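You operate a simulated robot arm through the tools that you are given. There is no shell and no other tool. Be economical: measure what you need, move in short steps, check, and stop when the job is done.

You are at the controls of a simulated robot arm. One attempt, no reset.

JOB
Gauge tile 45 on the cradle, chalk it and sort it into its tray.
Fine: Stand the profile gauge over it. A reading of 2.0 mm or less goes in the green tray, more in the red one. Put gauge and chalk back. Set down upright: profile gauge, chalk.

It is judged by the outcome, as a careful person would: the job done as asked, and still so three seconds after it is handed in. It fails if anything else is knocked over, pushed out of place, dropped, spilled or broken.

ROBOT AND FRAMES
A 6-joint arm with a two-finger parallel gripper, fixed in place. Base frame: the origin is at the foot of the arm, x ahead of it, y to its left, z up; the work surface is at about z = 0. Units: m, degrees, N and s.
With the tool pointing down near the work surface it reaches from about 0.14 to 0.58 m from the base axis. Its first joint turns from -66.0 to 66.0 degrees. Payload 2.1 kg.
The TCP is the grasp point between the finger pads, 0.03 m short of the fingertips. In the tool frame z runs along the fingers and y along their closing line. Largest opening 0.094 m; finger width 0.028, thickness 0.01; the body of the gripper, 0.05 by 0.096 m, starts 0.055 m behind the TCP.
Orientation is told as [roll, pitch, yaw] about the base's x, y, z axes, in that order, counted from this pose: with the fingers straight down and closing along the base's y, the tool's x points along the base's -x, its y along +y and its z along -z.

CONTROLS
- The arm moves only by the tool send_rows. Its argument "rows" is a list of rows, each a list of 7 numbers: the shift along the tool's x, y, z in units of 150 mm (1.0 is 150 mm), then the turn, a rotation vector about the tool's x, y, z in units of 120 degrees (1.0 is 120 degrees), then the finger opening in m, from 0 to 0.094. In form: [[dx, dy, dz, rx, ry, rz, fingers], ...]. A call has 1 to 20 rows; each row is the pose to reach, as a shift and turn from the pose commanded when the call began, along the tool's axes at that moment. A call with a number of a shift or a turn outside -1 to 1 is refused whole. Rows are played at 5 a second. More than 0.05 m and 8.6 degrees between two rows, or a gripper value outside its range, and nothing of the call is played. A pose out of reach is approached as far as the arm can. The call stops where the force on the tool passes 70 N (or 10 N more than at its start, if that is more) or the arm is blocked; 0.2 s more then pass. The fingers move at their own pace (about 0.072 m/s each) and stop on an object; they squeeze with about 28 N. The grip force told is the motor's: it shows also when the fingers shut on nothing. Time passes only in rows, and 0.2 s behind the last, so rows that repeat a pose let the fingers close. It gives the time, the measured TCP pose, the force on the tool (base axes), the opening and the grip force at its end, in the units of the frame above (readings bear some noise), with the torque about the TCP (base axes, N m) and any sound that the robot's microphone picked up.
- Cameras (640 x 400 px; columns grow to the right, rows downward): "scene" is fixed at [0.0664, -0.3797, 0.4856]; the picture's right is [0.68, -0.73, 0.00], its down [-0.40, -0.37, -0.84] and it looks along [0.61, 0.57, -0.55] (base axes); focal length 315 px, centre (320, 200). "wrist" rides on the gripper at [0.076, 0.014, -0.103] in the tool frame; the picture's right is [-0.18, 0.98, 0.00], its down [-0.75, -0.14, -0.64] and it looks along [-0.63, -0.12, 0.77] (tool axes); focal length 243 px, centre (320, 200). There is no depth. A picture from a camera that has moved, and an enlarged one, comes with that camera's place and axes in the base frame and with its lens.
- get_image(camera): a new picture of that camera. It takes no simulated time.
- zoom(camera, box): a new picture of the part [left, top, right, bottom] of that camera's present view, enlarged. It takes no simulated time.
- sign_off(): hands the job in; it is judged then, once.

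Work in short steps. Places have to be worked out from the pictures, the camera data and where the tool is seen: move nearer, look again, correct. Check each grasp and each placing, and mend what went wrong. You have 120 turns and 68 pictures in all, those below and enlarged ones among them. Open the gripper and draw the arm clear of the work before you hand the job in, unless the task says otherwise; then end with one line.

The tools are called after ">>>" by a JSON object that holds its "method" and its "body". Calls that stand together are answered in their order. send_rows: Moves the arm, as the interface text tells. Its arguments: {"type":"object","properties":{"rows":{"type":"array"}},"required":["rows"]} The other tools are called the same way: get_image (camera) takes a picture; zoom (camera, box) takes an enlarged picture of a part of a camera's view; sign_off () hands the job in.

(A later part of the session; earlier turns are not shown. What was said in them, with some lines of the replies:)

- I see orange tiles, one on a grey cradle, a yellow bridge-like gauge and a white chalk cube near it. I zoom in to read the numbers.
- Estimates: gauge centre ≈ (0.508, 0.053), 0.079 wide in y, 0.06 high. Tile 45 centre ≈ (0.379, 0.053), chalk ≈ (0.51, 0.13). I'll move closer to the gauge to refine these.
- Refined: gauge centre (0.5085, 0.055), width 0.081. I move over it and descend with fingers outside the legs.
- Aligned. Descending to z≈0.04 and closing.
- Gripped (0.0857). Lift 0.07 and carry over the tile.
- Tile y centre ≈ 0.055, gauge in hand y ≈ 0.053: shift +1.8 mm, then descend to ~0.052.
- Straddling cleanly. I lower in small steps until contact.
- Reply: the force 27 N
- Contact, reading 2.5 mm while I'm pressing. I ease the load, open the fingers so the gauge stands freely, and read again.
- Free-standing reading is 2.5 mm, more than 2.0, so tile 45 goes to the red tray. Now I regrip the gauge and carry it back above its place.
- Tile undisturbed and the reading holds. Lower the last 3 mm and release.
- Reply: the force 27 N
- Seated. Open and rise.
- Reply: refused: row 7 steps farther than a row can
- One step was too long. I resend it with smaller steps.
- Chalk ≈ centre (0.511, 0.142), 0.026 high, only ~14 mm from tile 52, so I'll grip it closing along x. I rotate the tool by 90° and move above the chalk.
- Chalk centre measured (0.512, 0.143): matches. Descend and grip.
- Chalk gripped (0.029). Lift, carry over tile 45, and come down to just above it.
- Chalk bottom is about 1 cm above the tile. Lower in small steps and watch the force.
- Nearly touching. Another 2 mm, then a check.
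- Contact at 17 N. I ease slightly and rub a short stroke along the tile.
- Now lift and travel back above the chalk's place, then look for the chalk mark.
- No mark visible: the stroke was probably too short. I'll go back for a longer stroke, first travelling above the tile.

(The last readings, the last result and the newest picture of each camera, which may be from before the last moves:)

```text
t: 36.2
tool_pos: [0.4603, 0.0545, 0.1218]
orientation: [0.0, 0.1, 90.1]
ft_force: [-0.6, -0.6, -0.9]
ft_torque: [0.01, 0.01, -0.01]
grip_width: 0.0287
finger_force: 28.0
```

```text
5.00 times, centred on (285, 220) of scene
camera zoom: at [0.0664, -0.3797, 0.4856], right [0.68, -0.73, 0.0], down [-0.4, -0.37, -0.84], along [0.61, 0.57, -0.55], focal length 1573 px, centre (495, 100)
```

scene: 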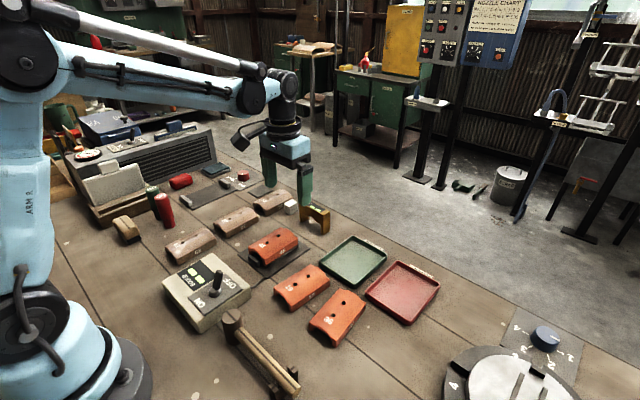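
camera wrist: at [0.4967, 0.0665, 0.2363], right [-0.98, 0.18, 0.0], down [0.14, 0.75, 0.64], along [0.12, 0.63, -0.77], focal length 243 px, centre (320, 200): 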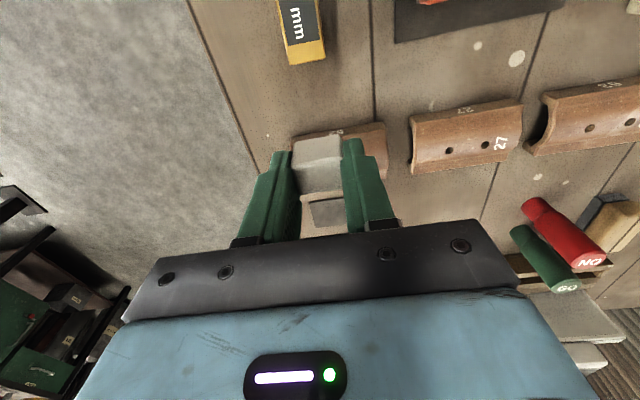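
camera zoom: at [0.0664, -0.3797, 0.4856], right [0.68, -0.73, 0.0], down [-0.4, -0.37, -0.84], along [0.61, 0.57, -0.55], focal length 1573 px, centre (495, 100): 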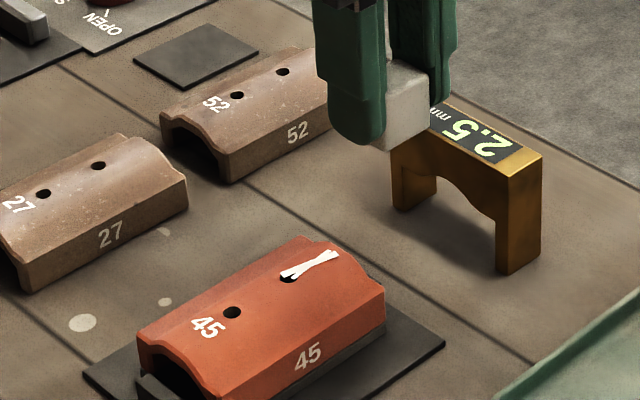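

A clear chalk mark is on tile 45. Now return the chalk: travel over its place and descend to 5 mm above the table.

>>> {"method": "send_rows", "body": {"rows": [[-0.2, -0.11, 0, 0, 0, 0, 0.01], [-0.4, -0.22, 0, 0, 0, 0, 0.01], [-0.587, -0.33, 0, 0, 0, 0, 0.01], [-0.587, -0.33, 0.2, 0, 0, 0, 0.01], [-0.587, -0.33, 0.4, 0, 0, 0, 0.01], [-0.587, -0.33, 0.525, 0, 0, 0, 0.01], [-0.587, -0.33, 0.525, 0, 0, 0, 0.01]]}}

>>> {"method": "zoom", "body": {"camera": "scene", "box": [230, 150, 350, 240]}}

```text
t: 37.8
tool_pos: [0.5098, 0.1434, 0.0421]
orientation: [-0.1, 0.0, 90.0]
ft_force: [0.1, 0.2, -0.6]
ft_torque: [0.05, 0.02, 0.01]
grip_width: 0.0287
finger_force: 27.7
```

```text
4.44 times, centred on (290, 195) of scene
camera zoom: at [0.0664, -0.3797, 0.4856], right [0.68, -0.73, 0.0], down [-0.4, -0.37, -0.84], along [0.61, 0.57, -0.55], focal length 1398 px, centre (453, 222)
```

zoom: 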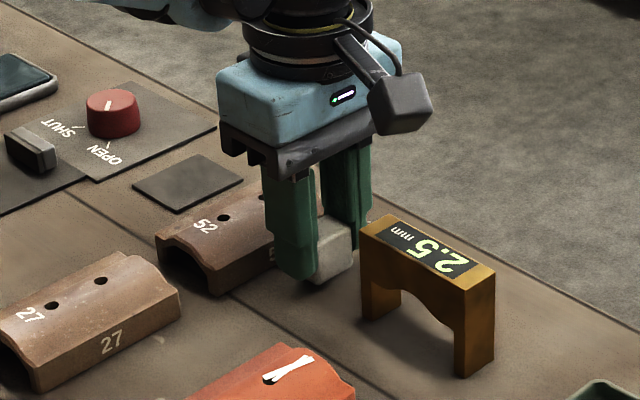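

Lower gently to contact.

>>> {"method": "send_rows", "body": {"rows": [[0, 0, 0.013, 0, 0, 0, 0.01], [0, 0, 0.026, 0, 0, 0, 0.01], [0, 0, 0.036, 0, 0, 0, 0.01], [0, 0, 0.036, 0, 0, 0, 0.01]]}}

```text
t: 38.8
tool_pos: [0.5106, 0.1427, 0.0367]
orientation: [0.0, 0.0, 90.0]
ft_force: [-0.1, -0.4, 11.0]
ft_torque: [-0.02, -0.01, 0.02]
grip_width: 0.0289
finger_force: 28.0
```

Chalk is on the table (11 N). Release, rise straight up.

>>> {"method": "send_rows", "body": {"rows": [[0, 0, -0.003, 0, 0, 0, 0.01], [0, 0, -0.003, 0, 0, 0, 0.06], [0, 0, -0.003, 0, 0, 0, 0.06], [0, 0, -0.003, 0, 0, 0, 0.06], [0, 0, -0.1, 0, 0, 0, 0.06], [0, 0, -0.35, 0, 0, 0, 0.06], [0, 0, -0.65, 0, 0, 0, 0.06], [0, 0, -0.65, 0, 0, 0, 0.06]]}}

>>> {"method": "zoom", "body": {"camera": "scene", "box": [230, 150, 350, 240]}}

```text
t: 40.6
tool_pos: [0.5095, 0.142, 0.1333]
orientation: [0.1, 0.0, 89.9]
ft_force: [0.1, -0.1, -1.0]
ft_torque: [0.0, -0.02, -0.01]
grip_width: 0.06
finger_force: 0.1
```

```text
4.44 times, centred on (290, 195) of scene
camera zoom: at [0.0664, -0.3797, 0.4856], right [0.68, -0.73, 0.0], down [-0.4, -0.37, -0.84], along [0.61, 0.57, -0.55], focal length 1398 px, centre (453, 222)
```

zoom: 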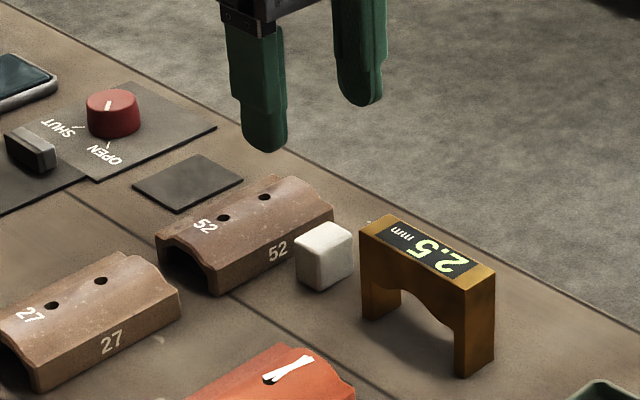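

Chalk and gauge are back standing. Rotate back and move over tile 45.

>>> {"method": "send_rows", "body": {"rows": [[0.05, 0.07, 0, 0, 0, 0.068, 0.06], [0.1, 0.14, 0, 0, 0, 0.136, 0.06], [0.15, 0.21, 0, 0, 0, 0.204, 0.06], [0.2, 0.29, 0, 0, 0, 0.272, 0.07], [0.25, 0.37, 0, 0, 0, 0.34, 0.08], [0.3, 0.45, 0, 0, 0, 0.408, 0.085], [0.35, 0.53, 0, 0, 0, 0.476, 0.085], [0.4, 0.61, 0, 0, 0, 0.544, 0.085], [0.46, 0.69, 0, 0, 0, 0.612, 0.085], [0.52, 0.78, 0, 0, 0, 0.68, 0.085], [0.583, 0.867, 0, 0, 0, 0.75, 0.085], [0.583, 0.867, 0, 0, 0, 0.75, 0.085]]}}

>>> {"method": "get_image", "body": {"camera": "wrist"}}

>>> {"method": "zoom", "body": {"camera": "scene", "box": [210, 130, 370, 290]}}

```text
t: 43.2
tool_pos: [0.3804, 0.0541, 0.134]
orientation: [0.0, 0.0, -0.1]
ft_force: [-0.1, 0.8, 0.3]
ft_torque: [-0.02, 0.02, 0.01]
grip_width: 0.0846
finger_force: 0.0
```

```text
24 pictures are left
camera wrist: at [0.3044, 0.069, 0.236], right [0.19, 0.98, 0.0], down [0.75, -0.14, 0.64], along [0.63, -0.12, -0.77], focal length 243 px, centre (320, 200)
```

wrist: 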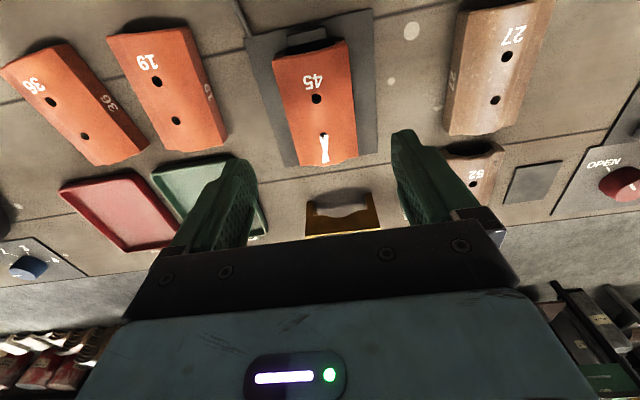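

```text
2.50 times, centred on (290, 210) of scene
camera zoom: at [0.0664, -0.3797, 0.4856], right [0.68, -0.73, 0.0], down [-0.4, -0.37, -0.84], along [0.61, 0.57, -0.55], focal length 786 px, centre (395, 175)
```

zoom: 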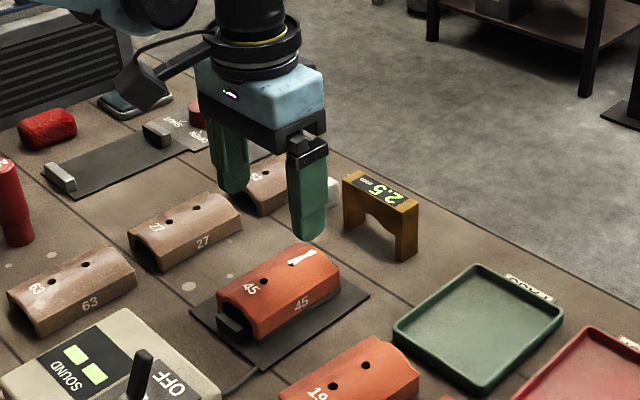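

Descend and grip the tile sides.

>>> {"method": "send_rows", "body": {"rows": [[0, 0.005, 0.2, 0, 0, 0, 0.085], [0, 0.005, 0.4, 0, 0, 0, 0.085], [0, 0.005, 0.55, 0, 0, 0, 0.085], [0, 0.005, 0.63, 0, 0, 0, 0.085], [0, 0.005, 0.63, 0, 0, 0, 0.085], [0, 0.005, 0.63, 0, 0, 0, 0.03], [0, 0.005, 0.63, 0, 0, 0, 0.03], [0, 0.005, 0.63, 0, 0, 0, 0.03], [0, 0.005, 0.63, 0, 0, 0, 0.03]]}}

>>> {"method": "zoom", "body": {"camera": "scene", "box": [210, 190, 330, 290]}}

```text
t: 45.2
tool_pos: [0.3812, 0.0544, 0.0398]
orientation: [-0.2, 0.0, 0.0]
ft_force: [-0.5, -13.0, -14.3]
ft_torque: [-0.3, -0.16, 0.41]
grip_width: 0.0579
finger_force: 28.4
```

```text
4.00 times, centred on (270, 240) of scene
camera zoom: at [0.0665, -0.3797, 0.4856], right [0.68, -0.73, 0.0], down [-0.4, -0.37, -0.84], along [0.61, 0.57, -0.55], focal length 1258 px, centre (520, 40)
```

zoom: 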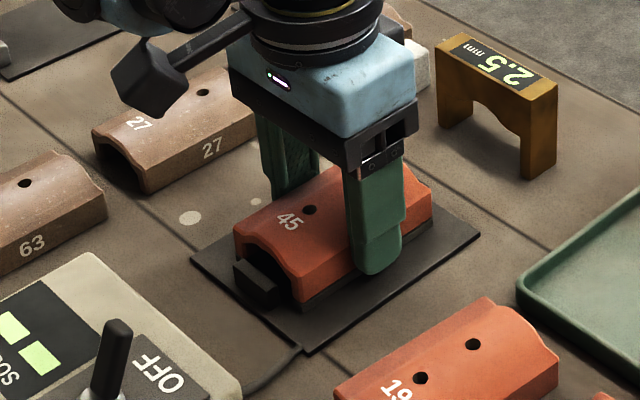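

Gripped at 0.058. Lift slowly.

>>> {"method": "send_rows", "body": {"rows": [[0, -0.004, -0.03, 0, 0, 0, 0.03], [0, -0.004, -0.08, 0, 0, 0, 0.03], [0, -0.004, -0.2, 0, 0, 0, 0.03], [0, -0.004, -0.4, 0, 0, 0, 0.03], [0, -0.004, -0.6, 0, 0, 0, 0.03], [0, -0.004, -0.6, 0, 0, 0, 0.03]]}}

>>> {"method": "get_image", "body": {"camera": "scene"}}

>>> {"method": "get_image", "body": {"camera": "wrist"}}

```text
t: 46.6
tool_pos: [0.3801, 0.0544, 0.1292]
orientation: [0.0, 0.0, 0.1]
ft_force: [0.1, 0.5, -0.4]
ft_torque: [0.03, -0.01, 0.01]
grip_width: 0.0573
finger_force: 28.0
```

```text
21 pictures are left
```

scene: 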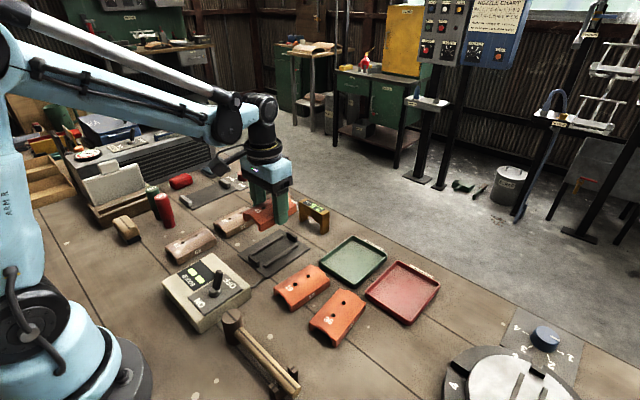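

```text
20 pictures are left
camera wrist: at [0.3047, 0.0688, 0.2318], right [0.18, 0.98, 0.0], down [0.75, -0.14, 0.64], along [0.63, -0.12, -0.77], focal length 243 px, centre (320, 200)
```

wrist: 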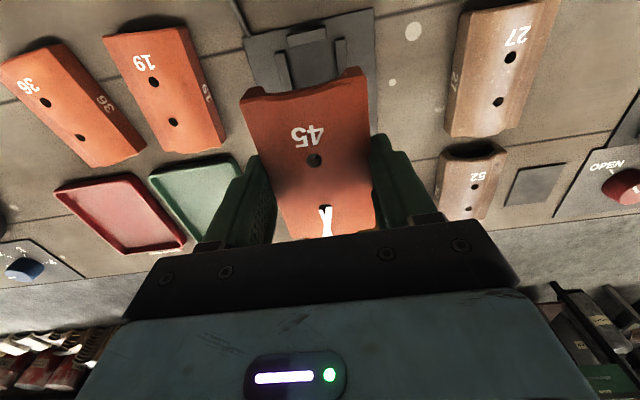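

Tile held. Red tray centre ≈ (0.475, −0.215), about 0.115 × 0.095, so the tile fits with this orientation. First half of the transfer.

>>> {"method": "send_rows", "body": {"rows": [[-0.08, -0.18, -0.05, 0, 0, 0, 0.03], [-0.16, -0.4, -0.05, 0, 0, 0, 0.03], [-0.24, -0.62, -0.05, 0, 0, 0, 0.03], [-0.32, -0.84, -0.05, 0, 0, 0, 0.03], [-0.38, -0.98, -0.05, 0, 0, 0, 0.03]]}}

>>> {"method": "send_rows", "body": {"rows": [[-0.06, -0.2, 0, 0, 0, 0, 0.03], [-0.12, -0.42, 0, 0, 0, 0, 0.03], [-0.18, -0.64, 0, 0, 0, 0, 0.03], [-0.253, -0.817, 0, 0, 0, 0, 0.03], [-0.253, -0.817, 0.2, 0, 0, 0, 0.03], [-0.253, -0.817, 0.2, 0, 0, 0, 0.03]]}}

>>> {"method": "zoom", "body": {"camera": "scene", "box": [300, 190, 460, 340]}}

>>> {"method": "get_image", "body": {"camera": "wrist"}}

```text
t: 47.8
tool_pos: [0.4378, -0.093, 0.137]
orientation: [0.0, 0.0, -0.1]
ft_force: [-0.3, -0.2, -1.7]
ft_torque: [-0.02, 0.0, -0.01]
grip_width: 0.057
finger_force: 28.1
```

```text
t: 49.2
tool_pos: [0.477, -0.2143, 0.1073]
orientation: [0.0, 0.0, 0.1]
ft_force: [-0.2, -0.3, -0.4]
ft_torque: [-0.05, 0.0, -0.02]
grip_width: 0.0574
finger_force: 27.7
```

```text
2.67 times, centred on (380, 265) of scene
camera zoom: at [0.0664, -0.3797, 0.4856], right [0.68, -0.73, 0.0], down [-0.4, -0.37, -0.84], along [0.61, 0.57, -0.55], focal length 839 px, centre (160, 27)
```

zoom: 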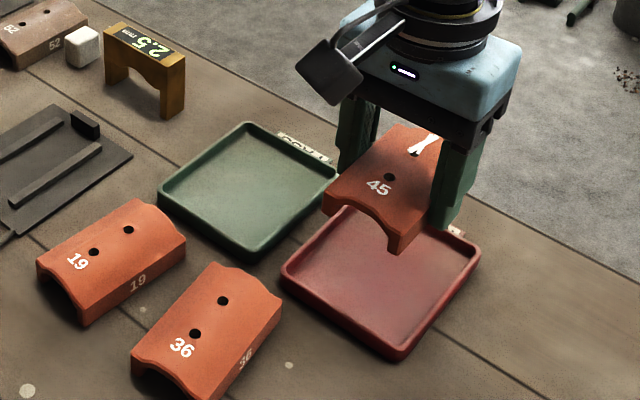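

```text
18 pictures are left
camera wrist: at [0.4004, -0.2, 0.2086], right [0.18, 0.98, 0.0], down [0.75, -0.14, 0.64], along [0.63, -0.12, -0.77], focal length 243 px, centre (320, 200)
```

wrist: 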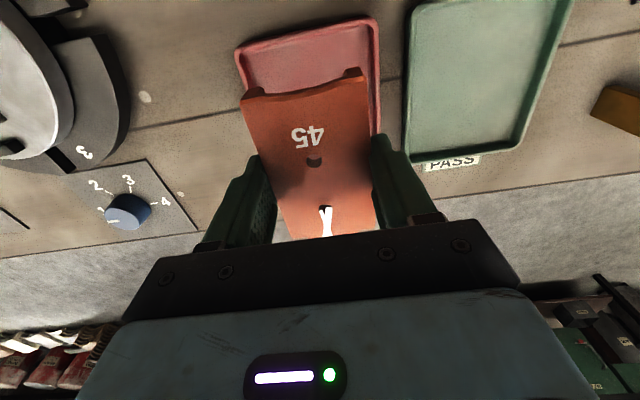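

Centred over the red tray. Descend to ~0.05, then check.

>>> {"method": "send_rows", "body": {"rows": [[0.01, 0, 0.15, 0, 0, 0, 0.03], [0.01, 0, 0.28, 0, 0, 0, 0.03], [0.01, 0, 0.37, 0, 0, 0, 0.03], [0.01, 0, 0.37, 0, 0, 0, 0.03]]}}

>>> {"method": "zoom", "body": {"camera": "scene", "box": [340, 210, 460, 330]}}

```text
t: 50.2
tool_pos: [0.4751, -0.2151, 0.0509]
orientation: [0.1, 0.0, -0.1]
ft_force: [0.3, -0.7, -1.2]
ft_torque: [0.04, 0.0, 0.0]
grip_width: 0.0573
finger_force: 27.9
```

```text
3.33 times, centred on (400, 270) of scene
camera zoom: at [0.0664, -0.3797, 0.4856], right [0.68, -0.73, 0.0], down [-0.4, -0.37, -0.84], along [0.61, 0.57, -0.55], focal length 1049 px, centre (53, -33)
```

zoom: 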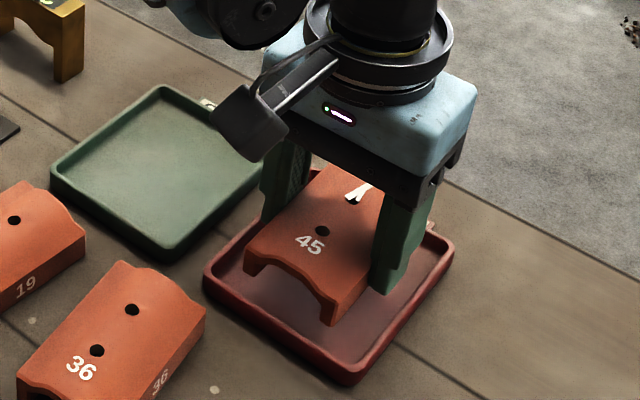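

Well within the rim. Lower in small steps.

>>> {"method": "send_rows", "body": {"rows": [[0, 0, 0.02, 0, 0, 0, 0.03], [0, 0, 0.04, 0, 0, 0, 0.03], [0, 0, 0.055, 0, 0, 0, 0.03], [0, 0, 0.055, 0, 0, 0, 0.03]]}}

```text
t: 51.2
tool_pos: [0.4739, -0.2147, 0.0429]
orientation: [0.0, 0.0, 0.0]
ft_force: [0.0, 0.1, -0.8]
ft_torque: [-0.01, -0.02, -0.02]
grip_width: 0.0576
finger_force: 27.7
```

>>> {"method": "send_rows", "body": {"rows": [[0, 0, 0.01, 0, 0, 0, 0.03], [0, 0, 0.02, 0, 0, 0, 0.03], [0, 0, 0.02, 0, 0, 0, 0.03]]}}

>>> {"method": "zoom", "body": {"camera": "scene", "box": [350, 240, 450, 330]}}

```text
t: 52.0
tool_pos: [0.4741, -0.2152, 0.04]
orientation: [0.0, 0.0, 0.0]
ft_force: [0.4, 0.3, -1.0]
ft_torque: [0.02, 0.0, -0.01]
grip_width: 0.0573
finger_force: 27.9
```

```text
4.44 times, centred on (400, 285) of scene
camera zoom: at [0.0664, -0.3797, 0.4856], right [0.68, -0.73, 0.0], down [-0.4, -0.37, -0.84], along [0.61, 0.57, -0.55], focal length 1398 px, centre (-36, -178)
```

zoom: 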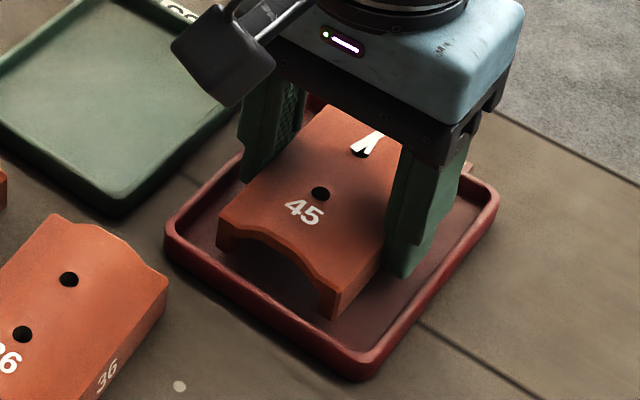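

>>> {"method": "send_rows", "body": {"rows": [[0, 0, 0.007, 0, 0, 0, 0.03], [0, 0, 0.014, 0, 0, 0, 0.03], [0, 0, 0.014, 0, 0, 0, 0.03]]}}

```text
t: 52.8
tool_pos: [0.4742, -0.2154, 0.0366]
orientation: [0.1, 0.0, 0.0]
ft_force: [0.3, -0.5, -1.8]
ft_torque: [0.02, -0.01, 0.0]
grip_width: 0.0571
finger_force: 27.6
```

>>> {"method": "send_rows", "body": {"rows": [[0, 0, 0.006, 0, 0, 0, 0.03], [0, 0, 0.012, 0, 0, 0, 0.03], [0, 0, 0.012, 0, 0, 0, 0.03]]}}

>>> {"method": "zoom", "body": {"camera": "scene", "box": [370, 250, 440, 320]}}

```text
t: 53.6
tool_pos: [0.4737, -0.2146, 0.036]
orientation: [-0.1, 0.0, 0.1]
ft_force: [0.7, -1.0, -0.4]
ft_torque: [-0.03, -0.03, -0.02]
grip_width: 0.0573
finger_force: 27.9
```

```text
5.71 times, centred on (405, 285) of scene
camera zoom: at [0.0664, -0.3797, 0.4856], right [0.68, -0.73, 0.0], down [-0.4, -0.37, -0.84], along [0.61, 0.57, -0.55], focal length 1798 px, centre (-166, -286)
```

zoom: 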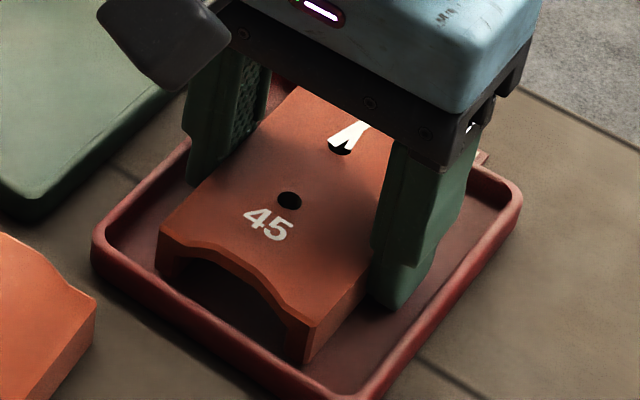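

>>> {"method": "send_rows", "body": {"rows": [[0, 0, 0.006, 0, 0, 0, 0.03], [0, 0, 0.012, 0, 0, 0, 0.03], [0, 0, 0.012, 0, 0, 0, 0.03]]}}

```text
t: 54.4
tool_pos: [0.4746, -0.2144, 0.0344]
orientation: [0.0, 0.0, 0.0]
ft_force: [0.4, 0.1, -0.6]
ft_torque: [-0.02, -0.03, 0.01]
grip_width: 0.0572
finger_force: 28.1
```

>>> {"method": "send_rows", "body": {"rows": [[0, 0, 0.007, 0, 0, 0, 0.03], [0, 0, 0.007, 0, 0, 0, 0.03]]}}

>>> {"method": "zoom", "body": {"camera": "scene", "box": [370, 250, 440, 320]}}

```text
t: 55.0
tool_pos: [0.4743, -0.2149, 0.0342]
orientation: [0.0, 0.0, 0.0]
ft_force: [-0.7, -0.1, 17.9]
ft_torque: [0.05, 0.07, 0.04]
grip_width: 0.0575
finger_force: 27.8
```

```text
5.71 times, centred on (405, 285) of scene
camera zoom: at [0.0663, -0.3797, 0.4856], right [0.68, -0.73, 0.0], down [-0.4, -0.37, -0.84], along [0.61, 0.57, -0.55], focal length 1798 px, centre (-166, -286)
```

zoom: 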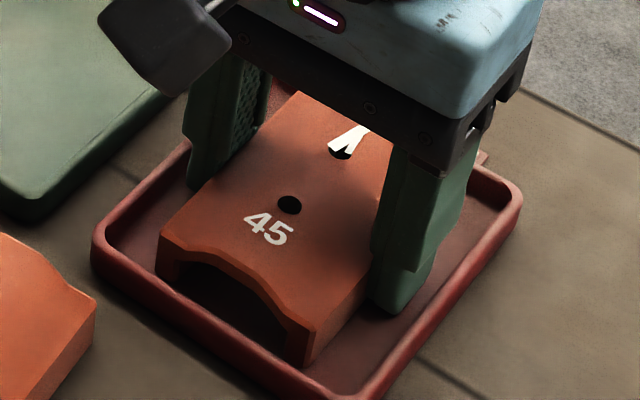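

Contact with the tray floor. Open a few millimetres only (to stay clear of the rim) and rise.

>>> {"method": "send_rows", "body": {"rows": [[0, 0, -0.006, 0, 0, 0, 0.062], [0, 0, -0.006, 0, 0, 0, 0.062], [0, 0, -0.006, 0, 0, 0, 0.062], [0, 0, -0.03, 0, 0, 0, 0.063], [0, 0, -0.08, 0, 0, 0, 0.064], [0, 0, -0.2, 0, 0, 0, 0.07], [0, 0, -0.4, 0, 0, 0, 0.07], [0, 0, -0.7, 0, 0, 0, 0.07], [0, 0, -0.7, 0, 0, 0, 0.07]]}}

>>> {"method": "get_image", "body": {"camera": "scene"}}

```text
t: 57.0
tool_pos: [0.4728, -0.214, 0.1404]
orientation: [0.1, 0.0, 0.0]
ft_force: [0.1, 0.1, 1.2]
ft_torque: [-0.01, 0.0, -0.01]
grip_width: 0.0701
finger_force: 0.1
```

```text
13 pictures are left
```

scene: 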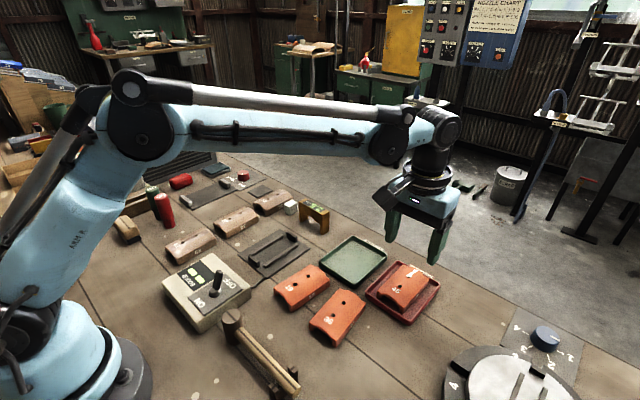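

Tile 45 lies in the red tray. I draw the arm up and back, and check everything.

>>> {"method": "send_rows", "body": {"rows": [[0.1, 0.1, -0.25, 0, 0, 0, 0.08], [0.25, 0.3, -0.45, 0, 0, 0, 0.09], [0.4, 0.5, -0.6, 0, 0, 0, 0.094], [0.55, 0.7, -0.7, 0, 0, 0, 0.094], [0.7, 0.9, -0.75, 0, 0, 0, 0.094], [0.7, 0.9, -0.75, 0, 0, 0, 0.094]]}}

>>> {"method": "zoom", "body": {"camera": "scene", "box": [340, 230, 460, 330]}}

>>> {"method": "zoom", "body": {"camera": "scene", "box": [160, 150, 360, 350]}}

```text
t: 58.4
tool_pos: [0.3697, -0.0794, 0.2518]
orientation: [0.0, 0.0, 0.0]
ft_force: [0.8, 0.8, 0.1]
ft_torque: [-0.03, 0.0, -0.02]
grip_width: 0.094
finger_force: 0.1
```

```text
4.00 times, centred on (400, 280) of scene
camera zoom: at [0.0664, -0.3797, 0.4856], right [0.68, -0.73, 0.0], down [-0.4, -0.37, -0.84], along [0.61, 0.57, -0.55], focal length 1258 px, centre (0, -120)
```

zoom: 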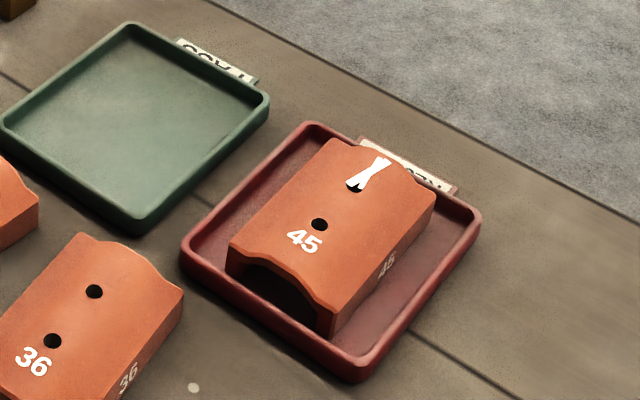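

```text
2.00 times, centred on (260, 250) of scene
camera zoom: at [0.0664, -0.3797, 0.4856], right [0.68, -0.73, 0.0], down [-0.4, -0.37, -0.84], along [0.61, 0.57, -0.55], focal length 629 px, centre (440, 100)
```

zoom: 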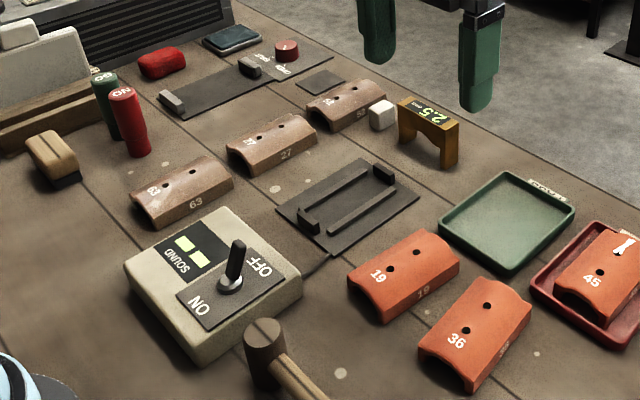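

Tile 45 is chalked and flat in the red tray. Gauge and chalk stand at their places, nothing else moved, and the arm is clear.

>>> {"method": "sign_off", "body": {}}

```text
The job is handed in.
```

Tile 45 read 2.5 mm on the profile gauge, so I chalked it and put it in the red tray. The gauge and chalk are standing back in their places.
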